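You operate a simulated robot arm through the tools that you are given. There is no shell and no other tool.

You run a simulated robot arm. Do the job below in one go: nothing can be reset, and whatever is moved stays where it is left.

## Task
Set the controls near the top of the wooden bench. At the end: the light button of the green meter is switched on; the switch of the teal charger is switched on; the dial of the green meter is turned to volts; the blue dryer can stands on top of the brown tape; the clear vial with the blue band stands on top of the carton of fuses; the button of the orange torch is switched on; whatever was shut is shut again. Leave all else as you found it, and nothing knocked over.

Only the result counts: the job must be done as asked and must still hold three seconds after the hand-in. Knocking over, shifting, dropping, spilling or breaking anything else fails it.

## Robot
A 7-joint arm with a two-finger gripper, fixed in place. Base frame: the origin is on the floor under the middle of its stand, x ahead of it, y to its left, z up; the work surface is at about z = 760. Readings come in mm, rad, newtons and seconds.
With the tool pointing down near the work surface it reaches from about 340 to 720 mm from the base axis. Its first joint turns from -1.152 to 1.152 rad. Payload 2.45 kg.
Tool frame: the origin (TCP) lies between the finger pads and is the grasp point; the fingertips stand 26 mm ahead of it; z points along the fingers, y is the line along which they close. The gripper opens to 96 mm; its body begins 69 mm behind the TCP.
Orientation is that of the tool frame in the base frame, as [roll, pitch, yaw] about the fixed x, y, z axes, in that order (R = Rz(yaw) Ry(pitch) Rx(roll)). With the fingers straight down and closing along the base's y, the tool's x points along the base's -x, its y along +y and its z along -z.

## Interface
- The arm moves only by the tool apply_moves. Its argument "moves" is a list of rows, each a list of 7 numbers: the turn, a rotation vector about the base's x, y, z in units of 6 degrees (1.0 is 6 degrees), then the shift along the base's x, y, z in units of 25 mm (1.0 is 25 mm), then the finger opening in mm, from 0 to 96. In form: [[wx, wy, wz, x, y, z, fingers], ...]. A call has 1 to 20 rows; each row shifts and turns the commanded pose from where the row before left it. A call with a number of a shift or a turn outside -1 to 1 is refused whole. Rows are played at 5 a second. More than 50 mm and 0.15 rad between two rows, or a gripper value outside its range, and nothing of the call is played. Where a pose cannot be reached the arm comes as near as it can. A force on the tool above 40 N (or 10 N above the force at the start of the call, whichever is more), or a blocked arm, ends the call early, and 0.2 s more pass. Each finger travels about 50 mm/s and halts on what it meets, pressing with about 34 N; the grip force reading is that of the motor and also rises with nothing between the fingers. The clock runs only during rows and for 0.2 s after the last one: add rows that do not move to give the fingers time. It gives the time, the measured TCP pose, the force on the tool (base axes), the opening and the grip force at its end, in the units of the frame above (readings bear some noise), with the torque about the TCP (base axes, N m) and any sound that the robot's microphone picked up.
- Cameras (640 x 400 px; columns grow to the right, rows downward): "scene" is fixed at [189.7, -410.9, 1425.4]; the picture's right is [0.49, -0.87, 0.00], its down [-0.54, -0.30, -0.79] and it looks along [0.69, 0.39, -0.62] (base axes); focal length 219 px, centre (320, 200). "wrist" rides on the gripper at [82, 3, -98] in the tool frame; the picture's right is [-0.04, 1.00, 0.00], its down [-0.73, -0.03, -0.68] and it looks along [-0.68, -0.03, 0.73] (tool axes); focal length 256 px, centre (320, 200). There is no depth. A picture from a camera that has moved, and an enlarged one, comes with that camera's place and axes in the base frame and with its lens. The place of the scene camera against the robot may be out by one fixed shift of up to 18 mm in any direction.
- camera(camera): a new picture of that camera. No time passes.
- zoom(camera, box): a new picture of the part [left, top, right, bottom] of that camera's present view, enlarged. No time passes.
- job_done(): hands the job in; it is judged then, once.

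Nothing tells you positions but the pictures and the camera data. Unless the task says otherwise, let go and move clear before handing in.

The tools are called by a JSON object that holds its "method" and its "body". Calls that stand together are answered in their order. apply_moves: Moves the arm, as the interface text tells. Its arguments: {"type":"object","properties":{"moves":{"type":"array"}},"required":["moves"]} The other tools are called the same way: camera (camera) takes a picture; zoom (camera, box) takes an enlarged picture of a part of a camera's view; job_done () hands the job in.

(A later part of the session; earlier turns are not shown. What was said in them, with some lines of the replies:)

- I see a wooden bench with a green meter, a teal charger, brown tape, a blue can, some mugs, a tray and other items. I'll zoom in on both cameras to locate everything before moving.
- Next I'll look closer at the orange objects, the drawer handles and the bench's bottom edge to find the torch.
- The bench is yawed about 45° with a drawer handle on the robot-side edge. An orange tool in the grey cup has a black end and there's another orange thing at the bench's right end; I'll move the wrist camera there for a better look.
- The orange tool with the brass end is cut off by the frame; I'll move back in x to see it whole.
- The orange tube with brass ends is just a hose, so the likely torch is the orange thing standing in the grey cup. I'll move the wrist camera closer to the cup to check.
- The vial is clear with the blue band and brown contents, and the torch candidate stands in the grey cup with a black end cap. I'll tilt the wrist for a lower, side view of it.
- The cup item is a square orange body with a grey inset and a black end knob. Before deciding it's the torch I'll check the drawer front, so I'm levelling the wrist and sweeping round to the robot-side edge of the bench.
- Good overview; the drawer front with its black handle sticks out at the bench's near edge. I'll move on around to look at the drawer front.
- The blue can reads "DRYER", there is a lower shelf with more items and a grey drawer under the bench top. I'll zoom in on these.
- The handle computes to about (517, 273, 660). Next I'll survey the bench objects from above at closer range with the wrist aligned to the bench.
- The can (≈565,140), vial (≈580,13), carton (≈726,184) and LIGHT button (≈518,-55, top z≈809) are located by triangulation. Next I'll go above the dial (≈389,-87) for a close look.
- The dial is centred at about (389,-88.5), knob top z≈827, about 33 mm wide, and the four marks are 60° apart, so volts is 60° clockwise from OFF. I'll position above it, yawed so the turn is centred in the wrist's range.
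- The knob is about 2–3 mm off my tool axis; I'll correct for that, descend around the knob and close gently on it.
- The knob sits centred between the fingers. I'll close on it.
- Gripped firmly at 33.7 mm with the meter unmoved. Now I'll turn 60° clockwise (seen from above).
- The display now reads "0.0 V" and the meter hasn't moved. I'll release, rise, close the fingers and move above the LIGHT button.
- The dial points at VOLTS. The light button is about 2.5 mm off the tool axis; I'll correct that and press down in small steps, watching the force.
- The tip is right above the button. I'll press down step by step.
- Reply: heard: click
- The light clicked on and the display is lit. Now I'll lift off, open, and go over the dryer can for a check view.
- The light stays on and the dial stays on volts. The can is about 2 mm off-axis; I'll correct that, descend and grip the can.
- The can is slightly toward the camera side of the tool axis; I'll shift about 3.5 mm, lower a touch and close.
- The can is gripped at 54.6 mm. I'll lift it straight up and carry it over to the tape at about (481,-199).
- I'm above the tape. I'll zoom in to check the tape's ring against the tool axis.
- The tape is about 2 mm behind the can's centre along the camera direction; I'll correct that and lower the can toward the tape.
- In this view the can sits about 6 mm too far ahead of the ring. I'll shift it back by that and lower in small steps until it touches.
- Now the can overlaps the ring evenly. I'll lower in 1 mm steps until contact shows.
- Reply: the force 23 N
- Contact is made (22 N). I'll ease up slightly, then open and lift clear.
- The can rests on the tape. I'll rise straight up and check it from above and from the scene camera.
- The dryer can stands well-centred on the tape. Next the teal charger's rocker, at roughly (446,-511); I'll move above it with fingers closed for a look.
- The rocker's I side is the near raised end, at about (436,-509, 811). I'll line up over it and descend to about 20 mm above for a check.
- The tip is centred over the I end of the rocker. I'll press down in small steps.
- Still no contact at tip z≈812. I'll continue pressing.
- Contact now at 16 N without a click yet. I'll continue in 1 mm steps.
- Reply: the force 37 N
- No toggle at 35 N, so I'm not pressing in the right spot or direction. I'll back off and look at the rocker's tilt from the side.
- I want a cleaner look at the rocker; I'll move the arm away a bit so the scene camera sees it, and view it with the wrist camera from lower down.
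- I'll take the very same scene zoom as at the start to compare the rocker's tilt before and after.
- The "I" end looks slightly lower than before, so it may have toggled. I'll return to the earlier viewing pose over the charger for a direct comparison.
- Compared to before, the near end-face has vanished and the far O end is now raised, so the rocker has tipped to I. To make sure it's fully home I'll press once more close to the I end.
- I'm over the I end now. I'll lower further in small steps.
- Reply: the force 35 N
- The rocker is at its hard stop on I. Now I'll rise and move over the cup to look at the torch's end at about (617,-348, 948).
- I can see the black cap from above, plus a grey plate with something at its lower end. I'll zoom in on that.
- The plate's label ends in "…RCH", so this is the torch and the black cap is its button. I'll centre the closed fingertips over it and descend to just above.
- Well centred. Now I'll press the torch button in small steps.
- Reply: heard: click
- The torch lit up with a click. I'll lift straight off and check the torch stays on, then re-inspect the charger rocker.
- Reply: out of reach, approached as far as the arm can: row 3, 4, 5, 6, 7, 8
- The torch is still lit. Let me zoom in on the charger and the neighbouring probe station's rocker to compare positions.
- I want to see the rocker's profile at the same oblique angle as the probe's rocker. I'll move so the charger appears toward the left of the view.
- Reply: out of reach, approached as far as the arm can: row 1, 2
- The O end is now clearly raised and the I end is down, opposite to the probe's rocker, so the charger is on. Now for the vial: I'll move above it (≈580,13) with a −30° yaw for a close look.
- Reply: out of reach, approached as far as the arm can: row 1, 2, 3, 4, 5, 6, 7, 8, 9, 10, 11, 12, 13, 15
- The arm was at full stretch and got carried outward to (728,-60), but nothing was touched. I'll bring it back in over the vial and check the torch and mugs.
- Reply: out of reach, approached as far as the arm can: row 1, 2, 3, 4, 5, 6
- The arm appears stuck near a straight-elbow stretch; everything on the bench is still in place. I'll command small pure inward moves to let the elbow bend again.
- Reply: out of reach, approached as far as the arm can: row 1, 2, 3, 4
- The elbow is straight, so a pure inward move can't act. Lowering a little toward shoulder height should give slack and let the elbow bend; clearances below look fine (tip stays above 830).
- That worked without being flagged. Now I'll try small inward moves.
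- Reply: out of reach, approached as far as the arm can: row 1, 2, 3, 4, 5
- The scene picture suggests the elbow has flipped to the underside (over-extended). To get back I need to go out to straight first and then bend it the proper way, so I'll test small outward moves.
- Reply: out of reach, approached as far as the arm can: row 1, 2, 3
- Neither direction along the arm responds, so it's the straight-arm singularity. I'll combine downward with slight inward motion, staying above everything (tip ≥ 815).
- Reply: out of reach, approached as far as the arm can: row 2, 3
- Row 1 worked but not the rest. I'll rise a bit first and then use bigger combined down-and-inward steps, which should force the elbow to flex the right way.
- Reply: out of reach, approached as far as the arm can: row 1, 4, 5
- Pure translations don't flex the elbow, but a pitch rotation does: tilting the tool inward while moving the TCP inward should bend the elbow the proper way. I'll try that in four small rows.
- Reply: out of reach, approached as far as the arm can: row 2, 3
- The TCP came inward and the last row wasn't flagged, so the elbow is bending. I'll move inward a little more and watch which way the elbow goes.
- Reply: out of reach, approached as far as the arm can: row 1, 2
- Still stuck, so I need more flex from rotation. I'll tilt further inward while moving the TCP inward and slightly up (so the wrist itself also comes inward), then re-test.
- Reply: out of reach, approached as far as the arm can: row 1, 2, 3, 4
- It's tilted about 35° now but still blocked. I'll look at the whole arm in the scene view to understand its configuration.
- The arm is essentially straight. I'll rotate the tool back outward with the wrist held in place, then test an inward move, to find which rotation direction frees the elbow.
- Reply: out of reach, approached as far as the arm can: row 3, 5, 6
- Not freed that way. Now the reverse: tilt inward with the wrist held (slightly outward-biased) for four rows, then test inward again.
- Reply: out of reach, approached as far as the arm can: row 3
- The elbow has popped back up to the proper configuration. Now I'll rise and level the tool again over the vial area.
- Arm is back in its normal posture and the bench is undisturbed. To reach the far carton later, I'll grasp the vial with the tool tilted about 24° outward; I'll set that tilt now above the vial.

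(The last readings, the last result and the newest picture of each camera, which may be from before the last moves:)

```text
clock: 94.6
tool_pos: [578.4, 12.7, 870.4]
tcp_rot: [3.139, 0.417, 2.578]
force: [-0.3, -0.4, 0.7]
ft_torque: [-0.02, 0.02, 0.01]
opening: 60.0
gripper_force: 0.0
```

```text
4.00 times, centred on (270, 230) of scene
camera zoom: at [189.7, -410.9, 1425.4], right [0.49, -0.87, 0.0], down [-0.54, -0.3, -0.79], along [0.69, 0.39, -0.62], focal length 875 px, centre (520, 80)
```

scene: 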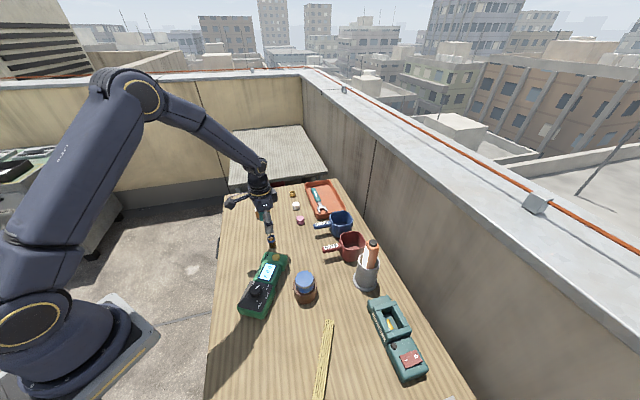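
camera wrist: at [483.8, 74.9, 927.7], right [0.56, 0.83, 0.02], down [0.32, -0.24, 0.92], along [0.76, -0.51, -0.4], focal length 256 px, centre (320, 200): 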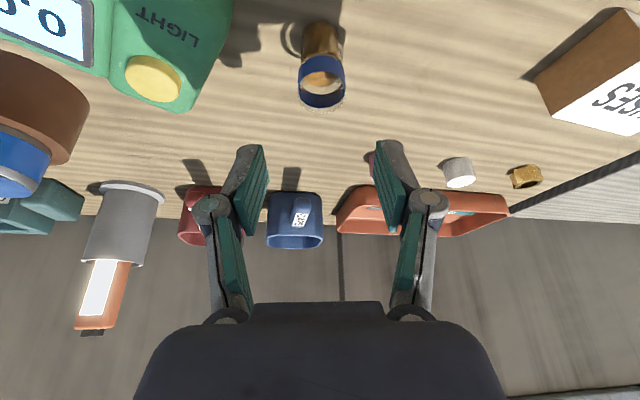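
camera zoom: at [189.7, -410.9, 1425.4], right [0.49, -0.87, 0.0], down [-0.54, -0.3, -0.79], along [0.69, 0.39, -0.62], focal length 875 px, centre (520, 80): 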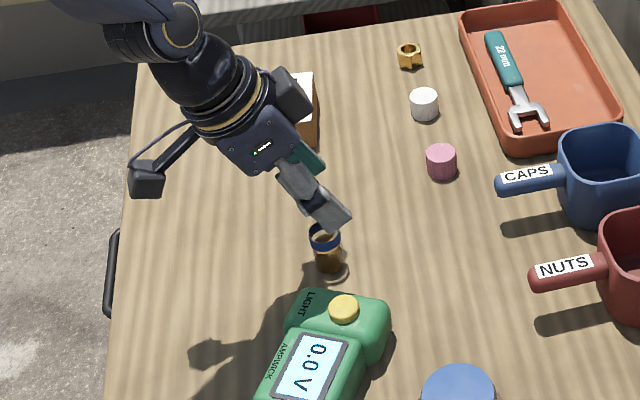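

The tilt is set and the vial axis is at about (581,12). I'll descend around it.

{"method": "apply_moves", "body": {"moves": [[0, 0, 0, 0.08, -0.02, -0.75, 60], [0, 0, 0, 0, 0, -0.75, 60], [0, 0, 0, 0, 0, -0.75, 60], [0, 0, 0, 0, 0, -0.6, 60], [0, 0, 0, 0, 0, 0, 60], [0, 0, 0, 0, 0, 0, 60]]}}

{"method": "zoom", "body": {"camera": "wrist", "box": [220, 80, 420, 205]}}

{"method": "zoom", "body": {"camera": "scene", "box": [230, 200, 310, 270]}}

```text
clock: 96.0
tool_pos: [580.4, 13.0, 798.1]
tcp_rot: [3.139, 0.419, 2.578]
force: [-0.2, -0.2, 0.1]
ft_torque: [0.0, 0.01, 0.05]
opening: 60.4
gripper_force: 0.2
```

```text
3.20 times, centred on (320, 142) of wrist
camera zoom: at [486.3, 74.3, 855.8], right [0.56, 0.83, 0.02], down [0.32, -0.24, 0.92], along [0.76, -0.51, -0.4], focal length 819 px, centre (320, 384)
```

zoom: 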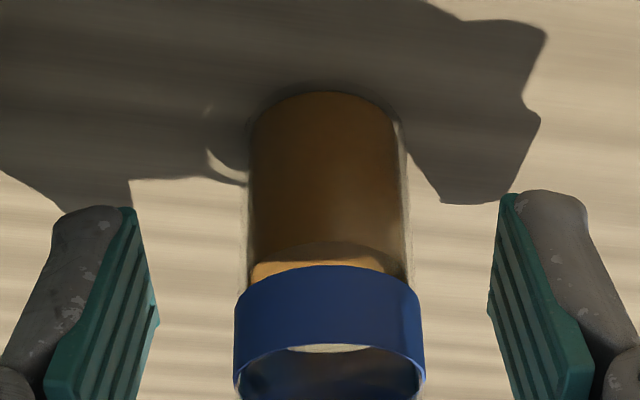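

```text
5.71 times, centred on (270, 235) of scene
camera zoom: at [189.7, -410.9, 1425.4], right [0.49, -0.87, 0.0], down [-0.54, -0.3, -0.79], along [0.69, 0.39, -0.62], focal length 1251 px, centre (606, 0)
```

zoom: 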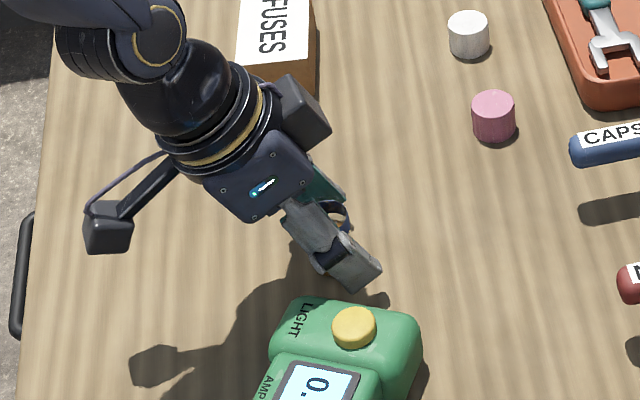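

The vial is about 1 mm right of centre; I'll shift, drop 4 mm, then close on it.

{"method": "apply_moves", "body": {"moves": [[0, 0, 0, 0.03, 0.04, -0.16, 60], [0, 0, 0, 0, 0, 0, 50], [0, 0, 0, 0, 0, 0, 40], [0, 0, 0, 0, 0, 0, 32], [0, 0, 0, 0, 0, 0, 26], [0, 0, 0, 0, 0, 0, 26], [0, 0, 0, 0, 0, 0, 26]]}}

{"method": "zoom", "body": {"camera": "wrist", "box": [220, 80, 420, 205]}}

```text
clock: 97.6
tool_pos: [580.7, 11.8, 794.4]
tcp_rot: [3.139, 0.417, 2.579]
force: [-0.5, -0.9, -0.3]
ft_torque: [0.0, 0.02, 0.03]
opening: 27.4
gripper_force: 3.8
```

```text
3.20 times, centred on (320, 142) of wrist
camera zoom: at [486.5, 75.4, 851.6], right [0.56, 0.83, 0.02], down [0.32, -0.24, 0.92], along [0.76, -0.51, -0.4], focal length 819 px, centre (320, 384)
```

zoom: 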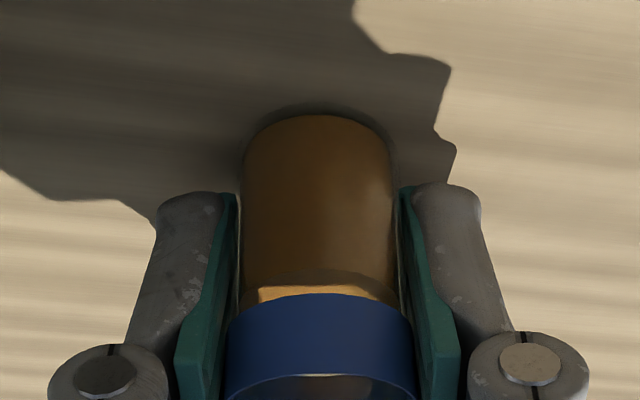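

Gripped lightly at 27.4 mm (3.8 N). I'll tighten slightly for a safe hold, then lift a little.

{"method": "apply_moves", "body": {"moves": [[0, 0, 0, 0, 0, 0, 24.5], [0, 0, 0, 0, 0, 0, 24.5], [0, 0, 0, 0, 0, 0, 24.5]]}}

```text
clock: 98.4
tool_pos: [580.3, 12.9, 794.3]
tcp_rot: [3.14, 0.418, 2.576]
force: [0.0, 0.3, 0.7]
ft_torque: [0.01, -0.02, -0.02]
opening: 26.0
gripper_force: 33.6
```

Now the grip is firm at 26.0 mm. I'll lift the vial and move to a spot where the wrist camera can see the carton beside the hand.

{"method": "apply_moves", "body": {"moves": [[0, 0, 0, 0, 0, 0.3, 24.5], [0, 0, 0, 0, 0, 0.6, 24.5], [0, 0, 0, 0, 0, 0.9, 24.5], [0, 0, 0, 0, 0, 0.9, 24.5], [0, 0, 0, 0, 0, 0.9, 24.5], [0, 0, 0, 0.55, 0.88, 0, 24.5], [0, 0, 0, 0.55, 0.88, 0, 24.5], [0, 0, 0, 0.55, 0.88, 0, 24.5], [0, 0, 0, 0.55, 0.88, 0, 24.5], [0, 0, 0, 0, 0, 0, 24.5], [0, 0, 0, 0, 0, 0, 24.5]]}}

{"method": "camera", "body": {"camera": "wrist"}}

{"method": "zoom", "body": {"camera": "wrist", "box": [420, 20, 620, 145]}}

{"method": "zoom", "body": {"camera": "scene", "box": [210, 160, 310, 260]}}

```text
clock: 100.8
tool_pos: [638.1, 99.8, 885.0]
tcp_rot: [3.141, 0.417, 2.579]
force: [-0.6, -0.2, 0.4]
ft_torque: [-0.01, 0.03, 0.01]
opening: 26.0
gripper_force: 34.1
```

```text
taken
camera wrist: at [543.3, 162.1, 941.9], right [0.56, 0.83, 0.02], down [0.32, -0.24, 0.92], along [0.76, -0.51, -0.4], focal length 256 px, centre (320, 200)
```

wrist: 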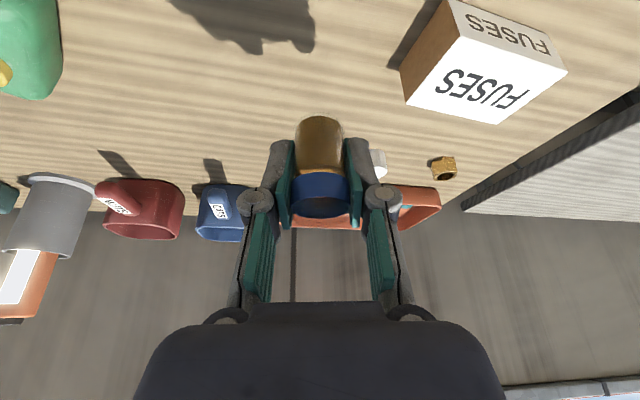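

```text
3.20 times, centred on (520, 82) of wrist
camera zoom: at [543.3, 162.1, 941.9], right [0.56, 0.83, 0.02], down [0.32, -0.24, 0.92], along [0.76, -0.51, -0.4], focal length 819 px, centre (-320, 576)
```

zoom: 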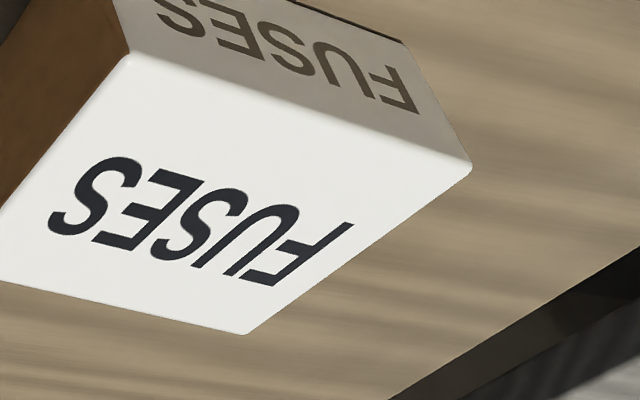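

```text
4.00 times, centred on (260, 210) of scene
camera zoom: at [189.7, -410.9, 1425.4], right [0.49, -0.87, 0.0], down [-0.54, -0.3, -0.79], along [0.69, 0.39, -0.62], focal length 875 px, centre (560, 160)
```

zoom: 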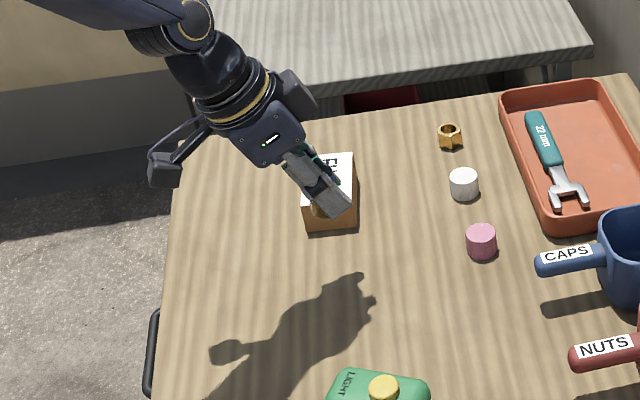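

The carton's top corners come out consistently (centre ≈(725,183), top z≈798). I'll carry the vial to about (718,178) while swinging the tilt direction to point radially outward.

{"method": "apply_moves", "body": {"moves": [[0, 0, 0.96, 0.4, 0.39, 0, 24.5], [0, 0, 0.96, 0.4, 0.39, 0, 24.5], [0, 0, 0.96, 0.4, 0.39, 0, 24.5], [0, 0, 0.96, 0.4, 0.39, 0, 24.5], [0, 0, 0.96, 0.4, 0.39, 0, 24.5], [0, 0, 0.96, 0.4, 0.39, 0, 24.5], [0, 0, 0.96, 0.4, 0.39, 0, 24.5], [0, 0, 0.96, 0.4, 0.39, 0, 24.5], [0, 0, 0, 0, 0, 0, 24.5], [0, 0, 0, 0, 0, 0, 24.5]]}}

{"method": "camera", "body": {"camera": "wrist"}}

{"method": "zoom", "body": {"camera": "scene", "box": [210, 160, 310, 260]}}

{"method": "zoom", "body": {"camera": "wrist", "box": [220, 60, 420, 220]}}

```text
clock: 103.0
tool_pos: [718.1, 178.3, 883.8]
tcp_rot: [3.14, 0.415, -2.899]
force: [-0.7, -0.3, 0.1]
ft_torque: [-0.01, -0.01, -0.02]
opening: 26.3
gripper_force: 33.7
```

```text
taken
camera wrist: at [606.4, 151.9, 941.0], right [-0.2, 0.98, 0.02], down [0.39, 0.07, 0.92], along [0.9, 0.19, -0.4], focal length 256 px, centre (320, 200)
```

wrist: 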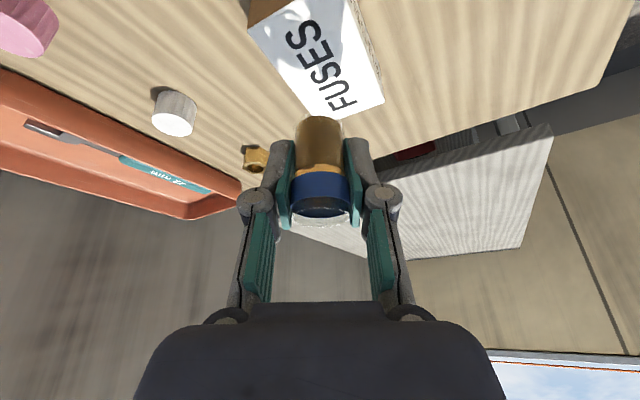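

```text
4.00 times, centred on (260, 210) of scene
camera zoom: at [189.7, -410.9, 1425.4], right [0.49, -0.87, 0.0], down [-0.54, -0.3, -0.79], along [0.69, 0.39, -0.62], focal length 875 px, centre (560, 160)
```

zoom: 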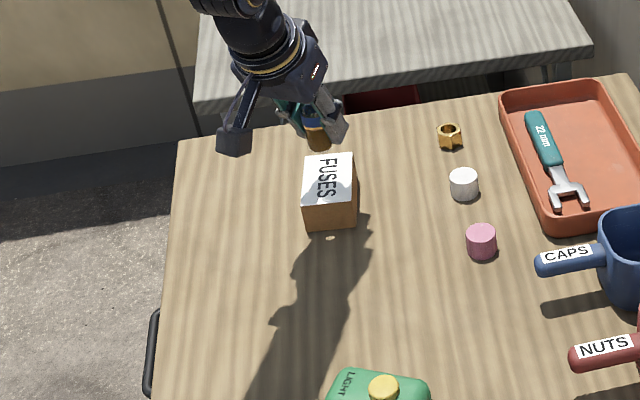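

```text
2.50 times, centred on (320, 140) of wrist
camera zoom: at [606.4, 151.9, 941.0], right [-0.2, 0.98, 0.02], down [0.39, 0.07, 0.92], along [0.9, 0.19, -0.4], focal length 640 px, centre (320, 350)
```

zoom: 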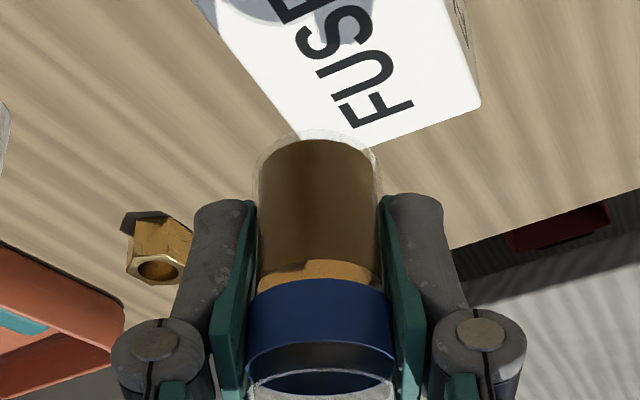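

The vial hangs upright above the carton, not flagged. I'll descend to just above the carton's top.

{"method": "apply_moves", "body": {"moves": [[0, 0, 0, 0, 0, -0.6, 24.5], [0, 0, 0, 0, 0, -0.6, 24.5], [0, 0, 0, 0, 0, -0.5, 24.5], [0, 0, 0, 0, 0, -0.12, 24.5], [0, 0, 0, 0, 0, 0, 24.5]]}}

{"method": "zoom", "body": {"camera": "wrist", "box": [220, 40, 420, 220]}}

{"method": "zoom", "body": {"camera": "scene", "box": [220, 170, 300, 230]}}

```text
clock: 104.2
tool_pos: [718.1, 178.0, 839.4]
tcp_rot: [3.14, 0.417, -2.901]
force: [0.2, -0.1, -0.2]
ft_torque: [0.0, 0.03, -0.01]
opening: 26.0
gripper_force: 34.5
```

```text
2.22 times, centred on (320, 130) of wrist
camera zoom: at [606.7, 152.8, 896.3], right [-0.2, 0.98, 0.02], down [0.39, 0.06, 0.92], along [0.9, 0.19, -0.4], focal length 569 px, centre (320, 356)
```

zoom: 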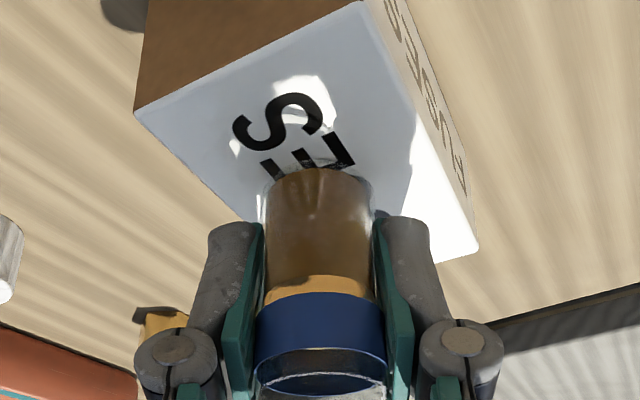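

```text
6.67 times, centred on (260, 200) of scene
camera zoom: at [189.7, -410.9, 1425.4], right [0.49, -0.87, 0.0], down [-0.54, -0.3, -0.79], along [0.69, 0.39, -0.62], focal length 1459 px, centre (720, 200)
```

zoom: 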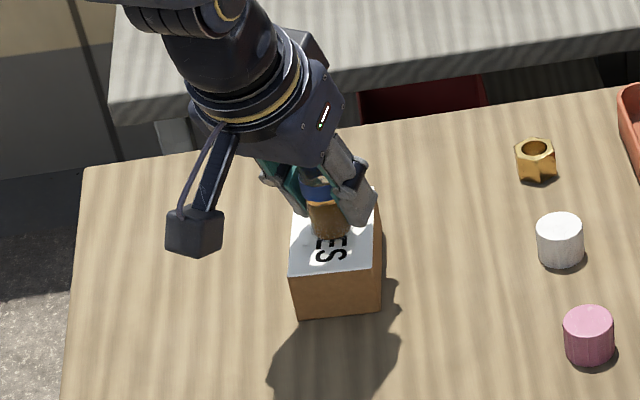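

The base of the vial is over the middle of the carton's top. I'll lower in small steps until contact.

{"method": "apply_moves", "body": {"moves": [[0, 0, 0, 0, 0, -0.06, 24.5], [0, 0, 0, 0, 0, -0.06, 24.5], [0, 0, 0, 0, 0, -0.06, 24.5], [0, 0, 0, 0, 0, 0, 24.5]]}}

{"method": "zoom", "body": {"camera": "wrist", "box": [220, 40, 420, 220]}}

```text
clock: 105.2
tool_pos: [715.8, 179.5, 834.8]
tcp_rot: [3.141, 0.416, -2.901]
force: [-0.7, 0.3, -0.3]
ft_torque: [0.0, -0.01, 0.02]
opening: 25.9
gripper_force: 34.0
```

```text
2.22 times, centred on (320, 130) of wrist
camera zoom: at [606.1, 153.3, 891.8], right [-0.2, 0.98, 0.02], down [0.39, 0.06, 0.92], along [0.9, 0.19, -0.4], focal length 569 px, centre (320, 356)
```

zoom: 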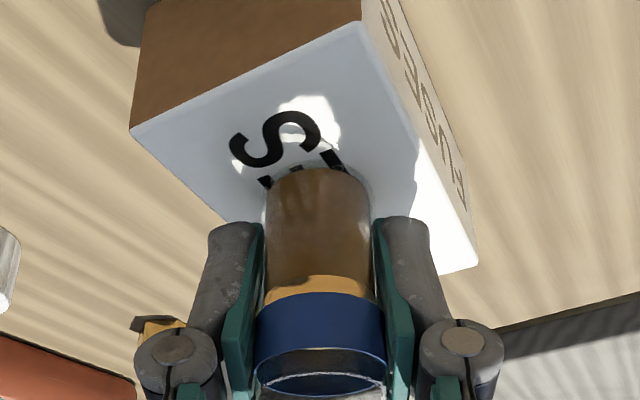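

{"method": "apply_moves", "body": {"moves": [[0, 0, 0, 0, 0, -0.04, 24.5], [0, 0, 0, 0, 0, -0.03, 24.5], [0, 0, 0, 0, 0, 0, 24.5]]}}

```text
clock: 106.0
tool_pos: [718.4, 179.1, 832.8]
tcp_rot: [3.14, 0.42, -2.902]
force: [-2.3, -0.4, 13.5]
ft_torque: [-0.01, 0.16, 0.02]
opening: 26.2
gripper_force: 34.6
```

The vial is resting on the carton (13 N). I'll ease off, open gently, and check.

{"method": "apply_moves", "body": {"moves": [[0, 0, 0, 0, 0, 0.02, 24.5], [0, 0, 0, 0, 0, 0, 26], [0, 0, 0, 0, 0, 0, 30], [0, 0, 0, 0, 0, 0, 36], [0, 0, 0, 0, 0, 0, 44], [0, 0, 0, 0, 0, 0, 50], [0, 0, 0, 0, 0, 0, 50]]}}

{"method": "zoom", "body": {"camera": "wrist", "box": [220, 40, 420, 220]}}

{"method": "zoom", "body": {"camera": "scene", "box": [220, 170, 300, 230]}}

```text
clock: 107.6
tool_pos: [717.7, 179.0, 833.2]
tcp_rot: [3.139, 0.415, -2.902]
force: [-0.1, -0.4, -0.3]
ft_torque: [0.0, -0.02, 0.02]
opening: 50.3
gripper_force: 0.0
```

```text
2.22 times, centred on (320, 130) of wrist
camera zoom: at [606.2, 153.1, 890.1], right [-0.2, 0.98, 0.02], down [0.39, 0.06, 0.92], along [0.9, 0.19, -0.4], focal length 569 px, centre (320, 356)
```

zoom: 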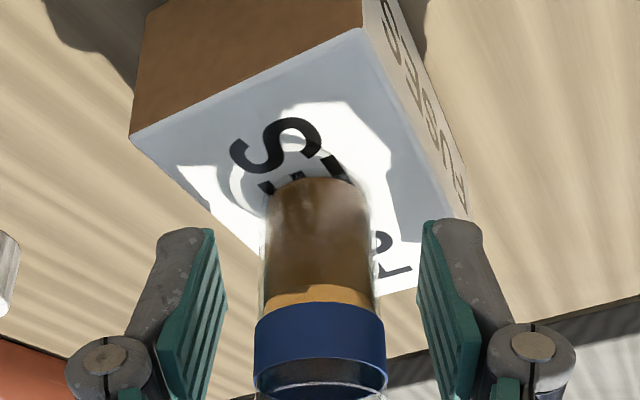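

```text
6.67 times, centred on (260, 200) of scene
camera zoom: at [189.7, -410.9, 1425.4], right [0.49, -0.87, 0.0], down [-0.54, -0.3, -0.79], along [0.69, 0.39, -0.62], focal length 1459 px, centre (720, 200)
```

zoom: 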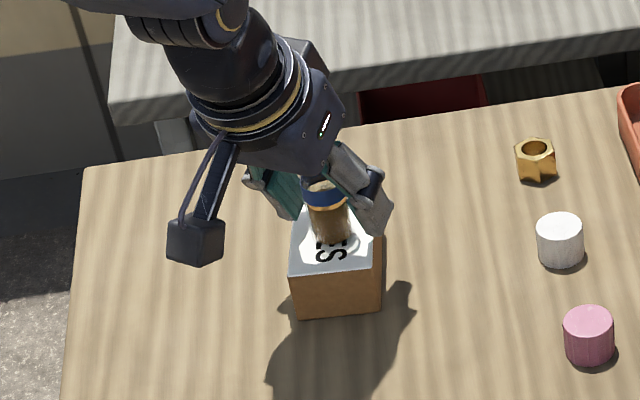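

The vial stands on the carton. I'll retreat back along the tool axis and then check everything.

{"method": "apply_moves", "body": {"moves": [[0, 0, 0, -0.2, -0.05, 0.46, 50], [0, 0, 0, -0.39, -0.097, 0.915, 50], [0, 0, 0, -0.39, -0.097, 0.915, 50], [0, 0, 0, -0.39, -0.097, 0.915, 50], [0, 0, 0, -0.8, -0.2, 0.5, 50], [0, 0, 0, -1, -0.25, 0.2, 50], [0, 0, 0, -1, -0.25, 0, 50], [0, 0, 0, 0, 0, 0, 50]]}}

{"method": "camera", "body": {"camera": "wrist"}}

{"method": "zoom", "body": {"camera": "scene", "box": [210, 160, 330, 260]}}

{"method": "camera", "body": {"camera": "scene"}}

```text
clock: 109.4
tool_pos: [611.0, 154.2, 930.2]
tcp_rot: [3.141, 0.417, -2.902]
force: [0.2, 1.0, 1.0]
ft_torque: [-0.05, -0.03, 0.0]
opening: 50.1
gripper_force: 0.1
```

```text
taken
camera wrist: at [500.3, 127.9, 987.9], right [-0.2, 0.98, 0.02], down [0.39, 0.06, 0.92], along [0.9, 0.19, -0.4], focal length 256 px, centre (320, 200)
```

wrist: 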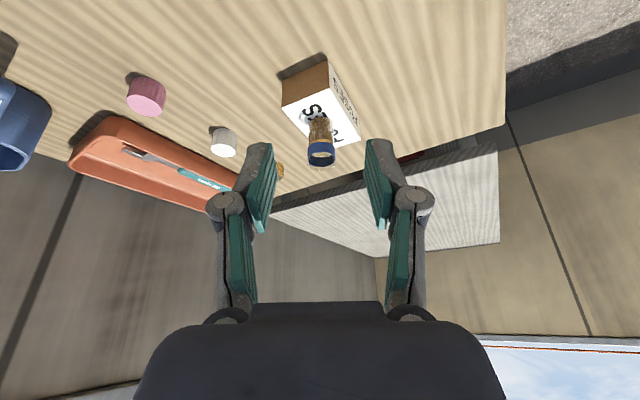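

```text
4.00 times, centred on (270, 210) of scene
camera zoom: at [189.7, -410.9, 1425.4], right [0.49, -0.87, 0.0], down [-0.54, -0.3, -0.79], along [0.69, 0.39, -0.62], focal length 875 px, centre (520, 160)
```

zoom: 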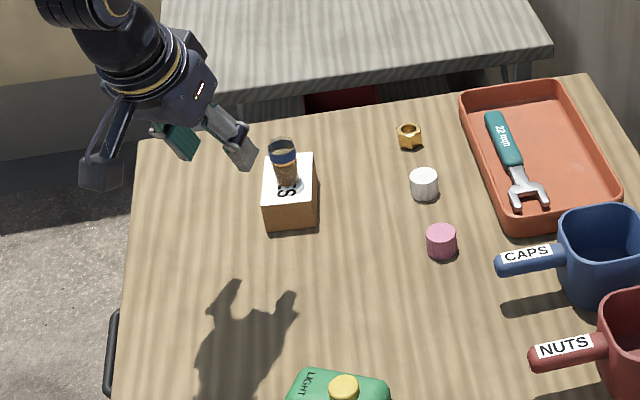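

```text
taken
```

scene: 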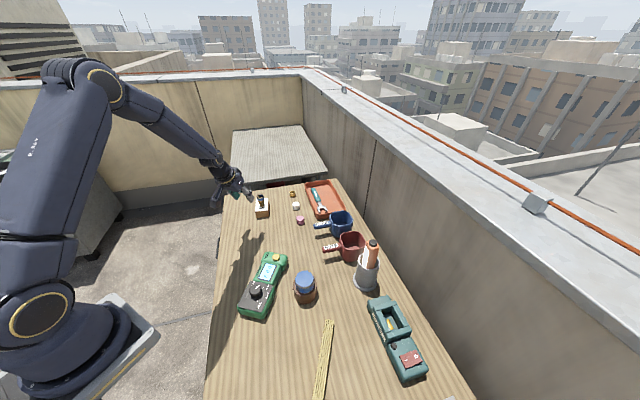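

The vial stands on the carton. I'll zoom in with the scene camera on all the changed items for a final check.

{"method": "zoom", "body": {"camera": "scene", "box": [365, 290, 445, 390]}}

{"method": "zoom", "body": {"camera": "scene", "box": [230, 240, 330, 320]}}

{"method": "zoom", "body": {"camera": "scene", "box": [310, 200, 470, 300]}}

{"method": "zoom", "body": {"camera": "scene", "box": [240, 180, 300, 230]}}

```text
4.00 times, centred on (405, 340) of scene
camera zoom: at [189.7, -410.9, 1425.4], right [0.49, -0.87, 0.0], down [-0.54, -0.3, -0.79], along [0.69, 0.39, -0.62], focal length 875 px, centre (-20, -360)
```

zoom: 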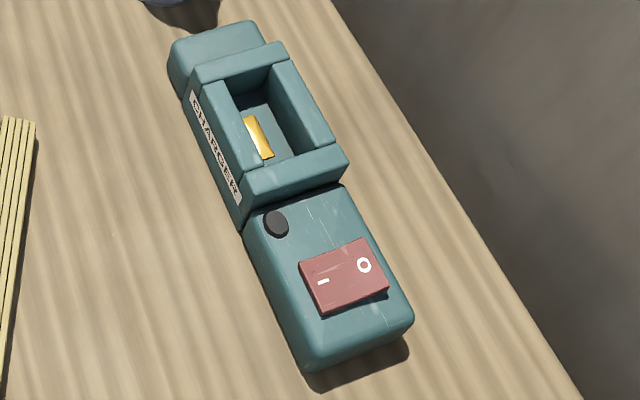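

```text
5.00 times, centred on (280, 280) of scene
camera zoom: at [189.7, -410.9, 1425.4], right [0.49, -0.87, 0.0], down [-0.54, -0.3, -0.79], along [0.69, 0.39, -0.62], focal length 1094 px, centre (520, -200)
```

zoom: 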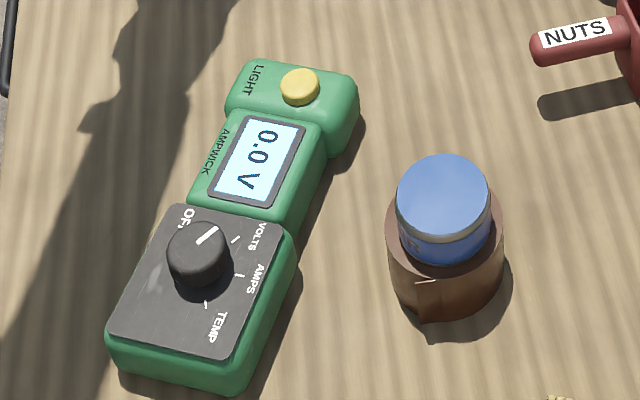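

```text
4.00 times, centred on (390, 250) of scene
camera zoom: at [189.7, -410.9, 1425.4], right [0.49, -0.87, 0.0], down [-0.54, -0.3, -0.79], along [0.69, 0.39, -0.62], focal length 875 px, centre (40, 0)
```

zoom: 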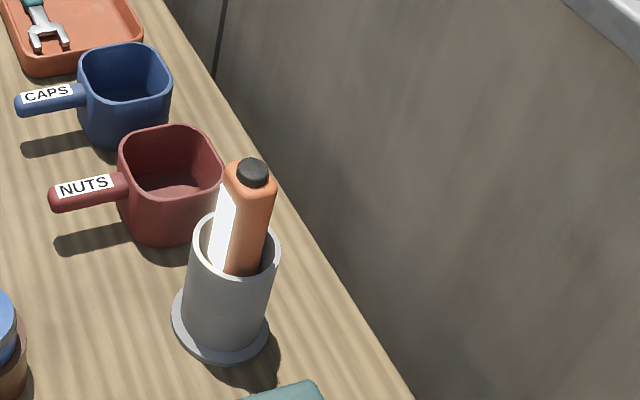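

```text
8.00 times, centred on (270, 205) of scene
camera zoom: at [189.7, -410.9, 1425.4], right [0.49, -0.87, 0.0], down [-0.54, -0.3, -0.79], along [0.69, 0.39, -0.62], focal length 1751 px, centre (720, 160)
```

zoom: 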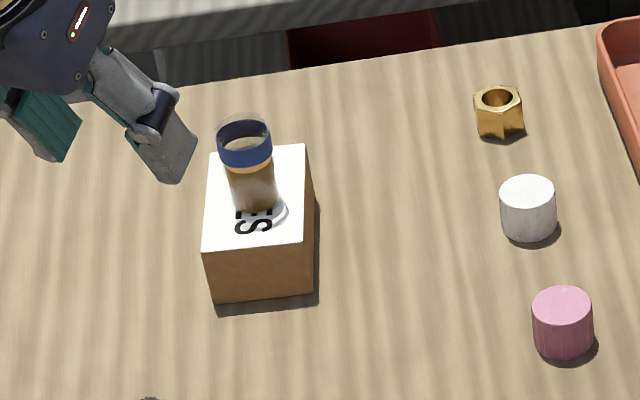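

Everything checks out: light and volts on the meter, charger rocker on I, torch lit, can on tape, vial on carton, drawer still shut. I'll retreat the arm well clear and take one last look before handing in.

{"method": "apply_moves", "body": {"moves": [[0, 0.5, 0, -1, -0.25, 0.5, 50], [0, 0.5, 0, -1, -0.25, 0.5, 50], [0, 0.5, 0, -1, -0.25, 0.5, 50], [0, 0.5, 0, -1, -0.25, 0.5, 50], [0, 0.5, 0, -1, -0.25, 0.5, 50], [0, 0.5, 0, -1, -0.25, 0.5, 50], [0, 0, 0, 0, 0, 0, 50], [0, 0, 0, 0, 0, 0, 50]]}}

{"method": "camera", "body": {"camera": "scene"}}

{"method": "camera", "body": {"camera": "wrist"}}

```text
clock: 111.2
tool_pos: [462.5, 114.1, 1008.1]
tcp_rot: [3.064, 0.109, -2.919]
force: [0.4, -0.6, 0.0]
ft_torque: [0.02, 0.01, 0.01]
opening: 50.2
gripper_force: 0.1
```

```text
taken
```

scene: 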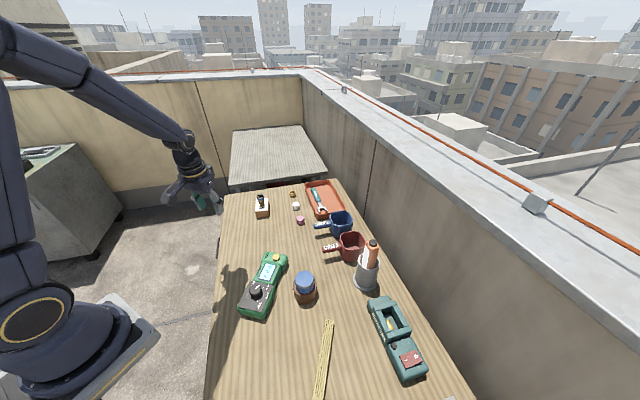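

```text
taken
camera wrist: at [374.3, 89.4, 1097.2], right [-0.19, 0.98, 0.08], down [0.66, 0.06, 0.75], along [0.73, 0.19, -0.66], focal length 256 px, centre (320, 200)
```

wrist: 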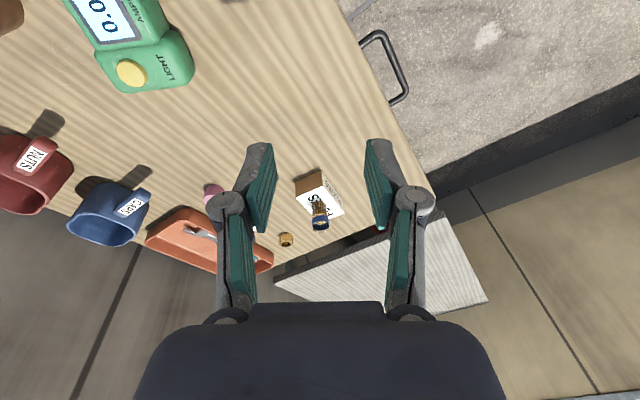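

The arm is clear of the bench and every item is in its requested state, with the rest left untouched. I'm handing the job in now.

{"method": "job_done", "body": {}}

```text
The job is handed in.
```

I've handed the job in, and the final pictures show every item in the state you asked for. The charger switch is the one I could only confirm by sight.

| Item | Final state |
|---|---|
| Green meter light button | On; it clicked and the display is lit |
| Green meter dial | On volts; the display reads "0.0 V" |
| Teal charger switch | Pressed to the "I" side, down to its stop; no click, and the black spot beside it stayed dark |
| Blue dryer can | Standing on the brown tape, roughly centred |
| Clear vial with blue band | Standing upright on top of the carton of fuses |
| Orange torch button | On; it clicked and the torch is lit |
| Drawer | Never opened, still shut |

- **Charger:** the rocker tipped over, with the "O" end now raised and the "I" end down. I take that as on.
- **Arm at full stretch:** on the way from the torch to the vial, the arm locked straight for a while over the far side of the bench. I worked it free. The force readings showed no contact, and the items there look unmoved in the pictures.

The gripper is open and clear of the bench.
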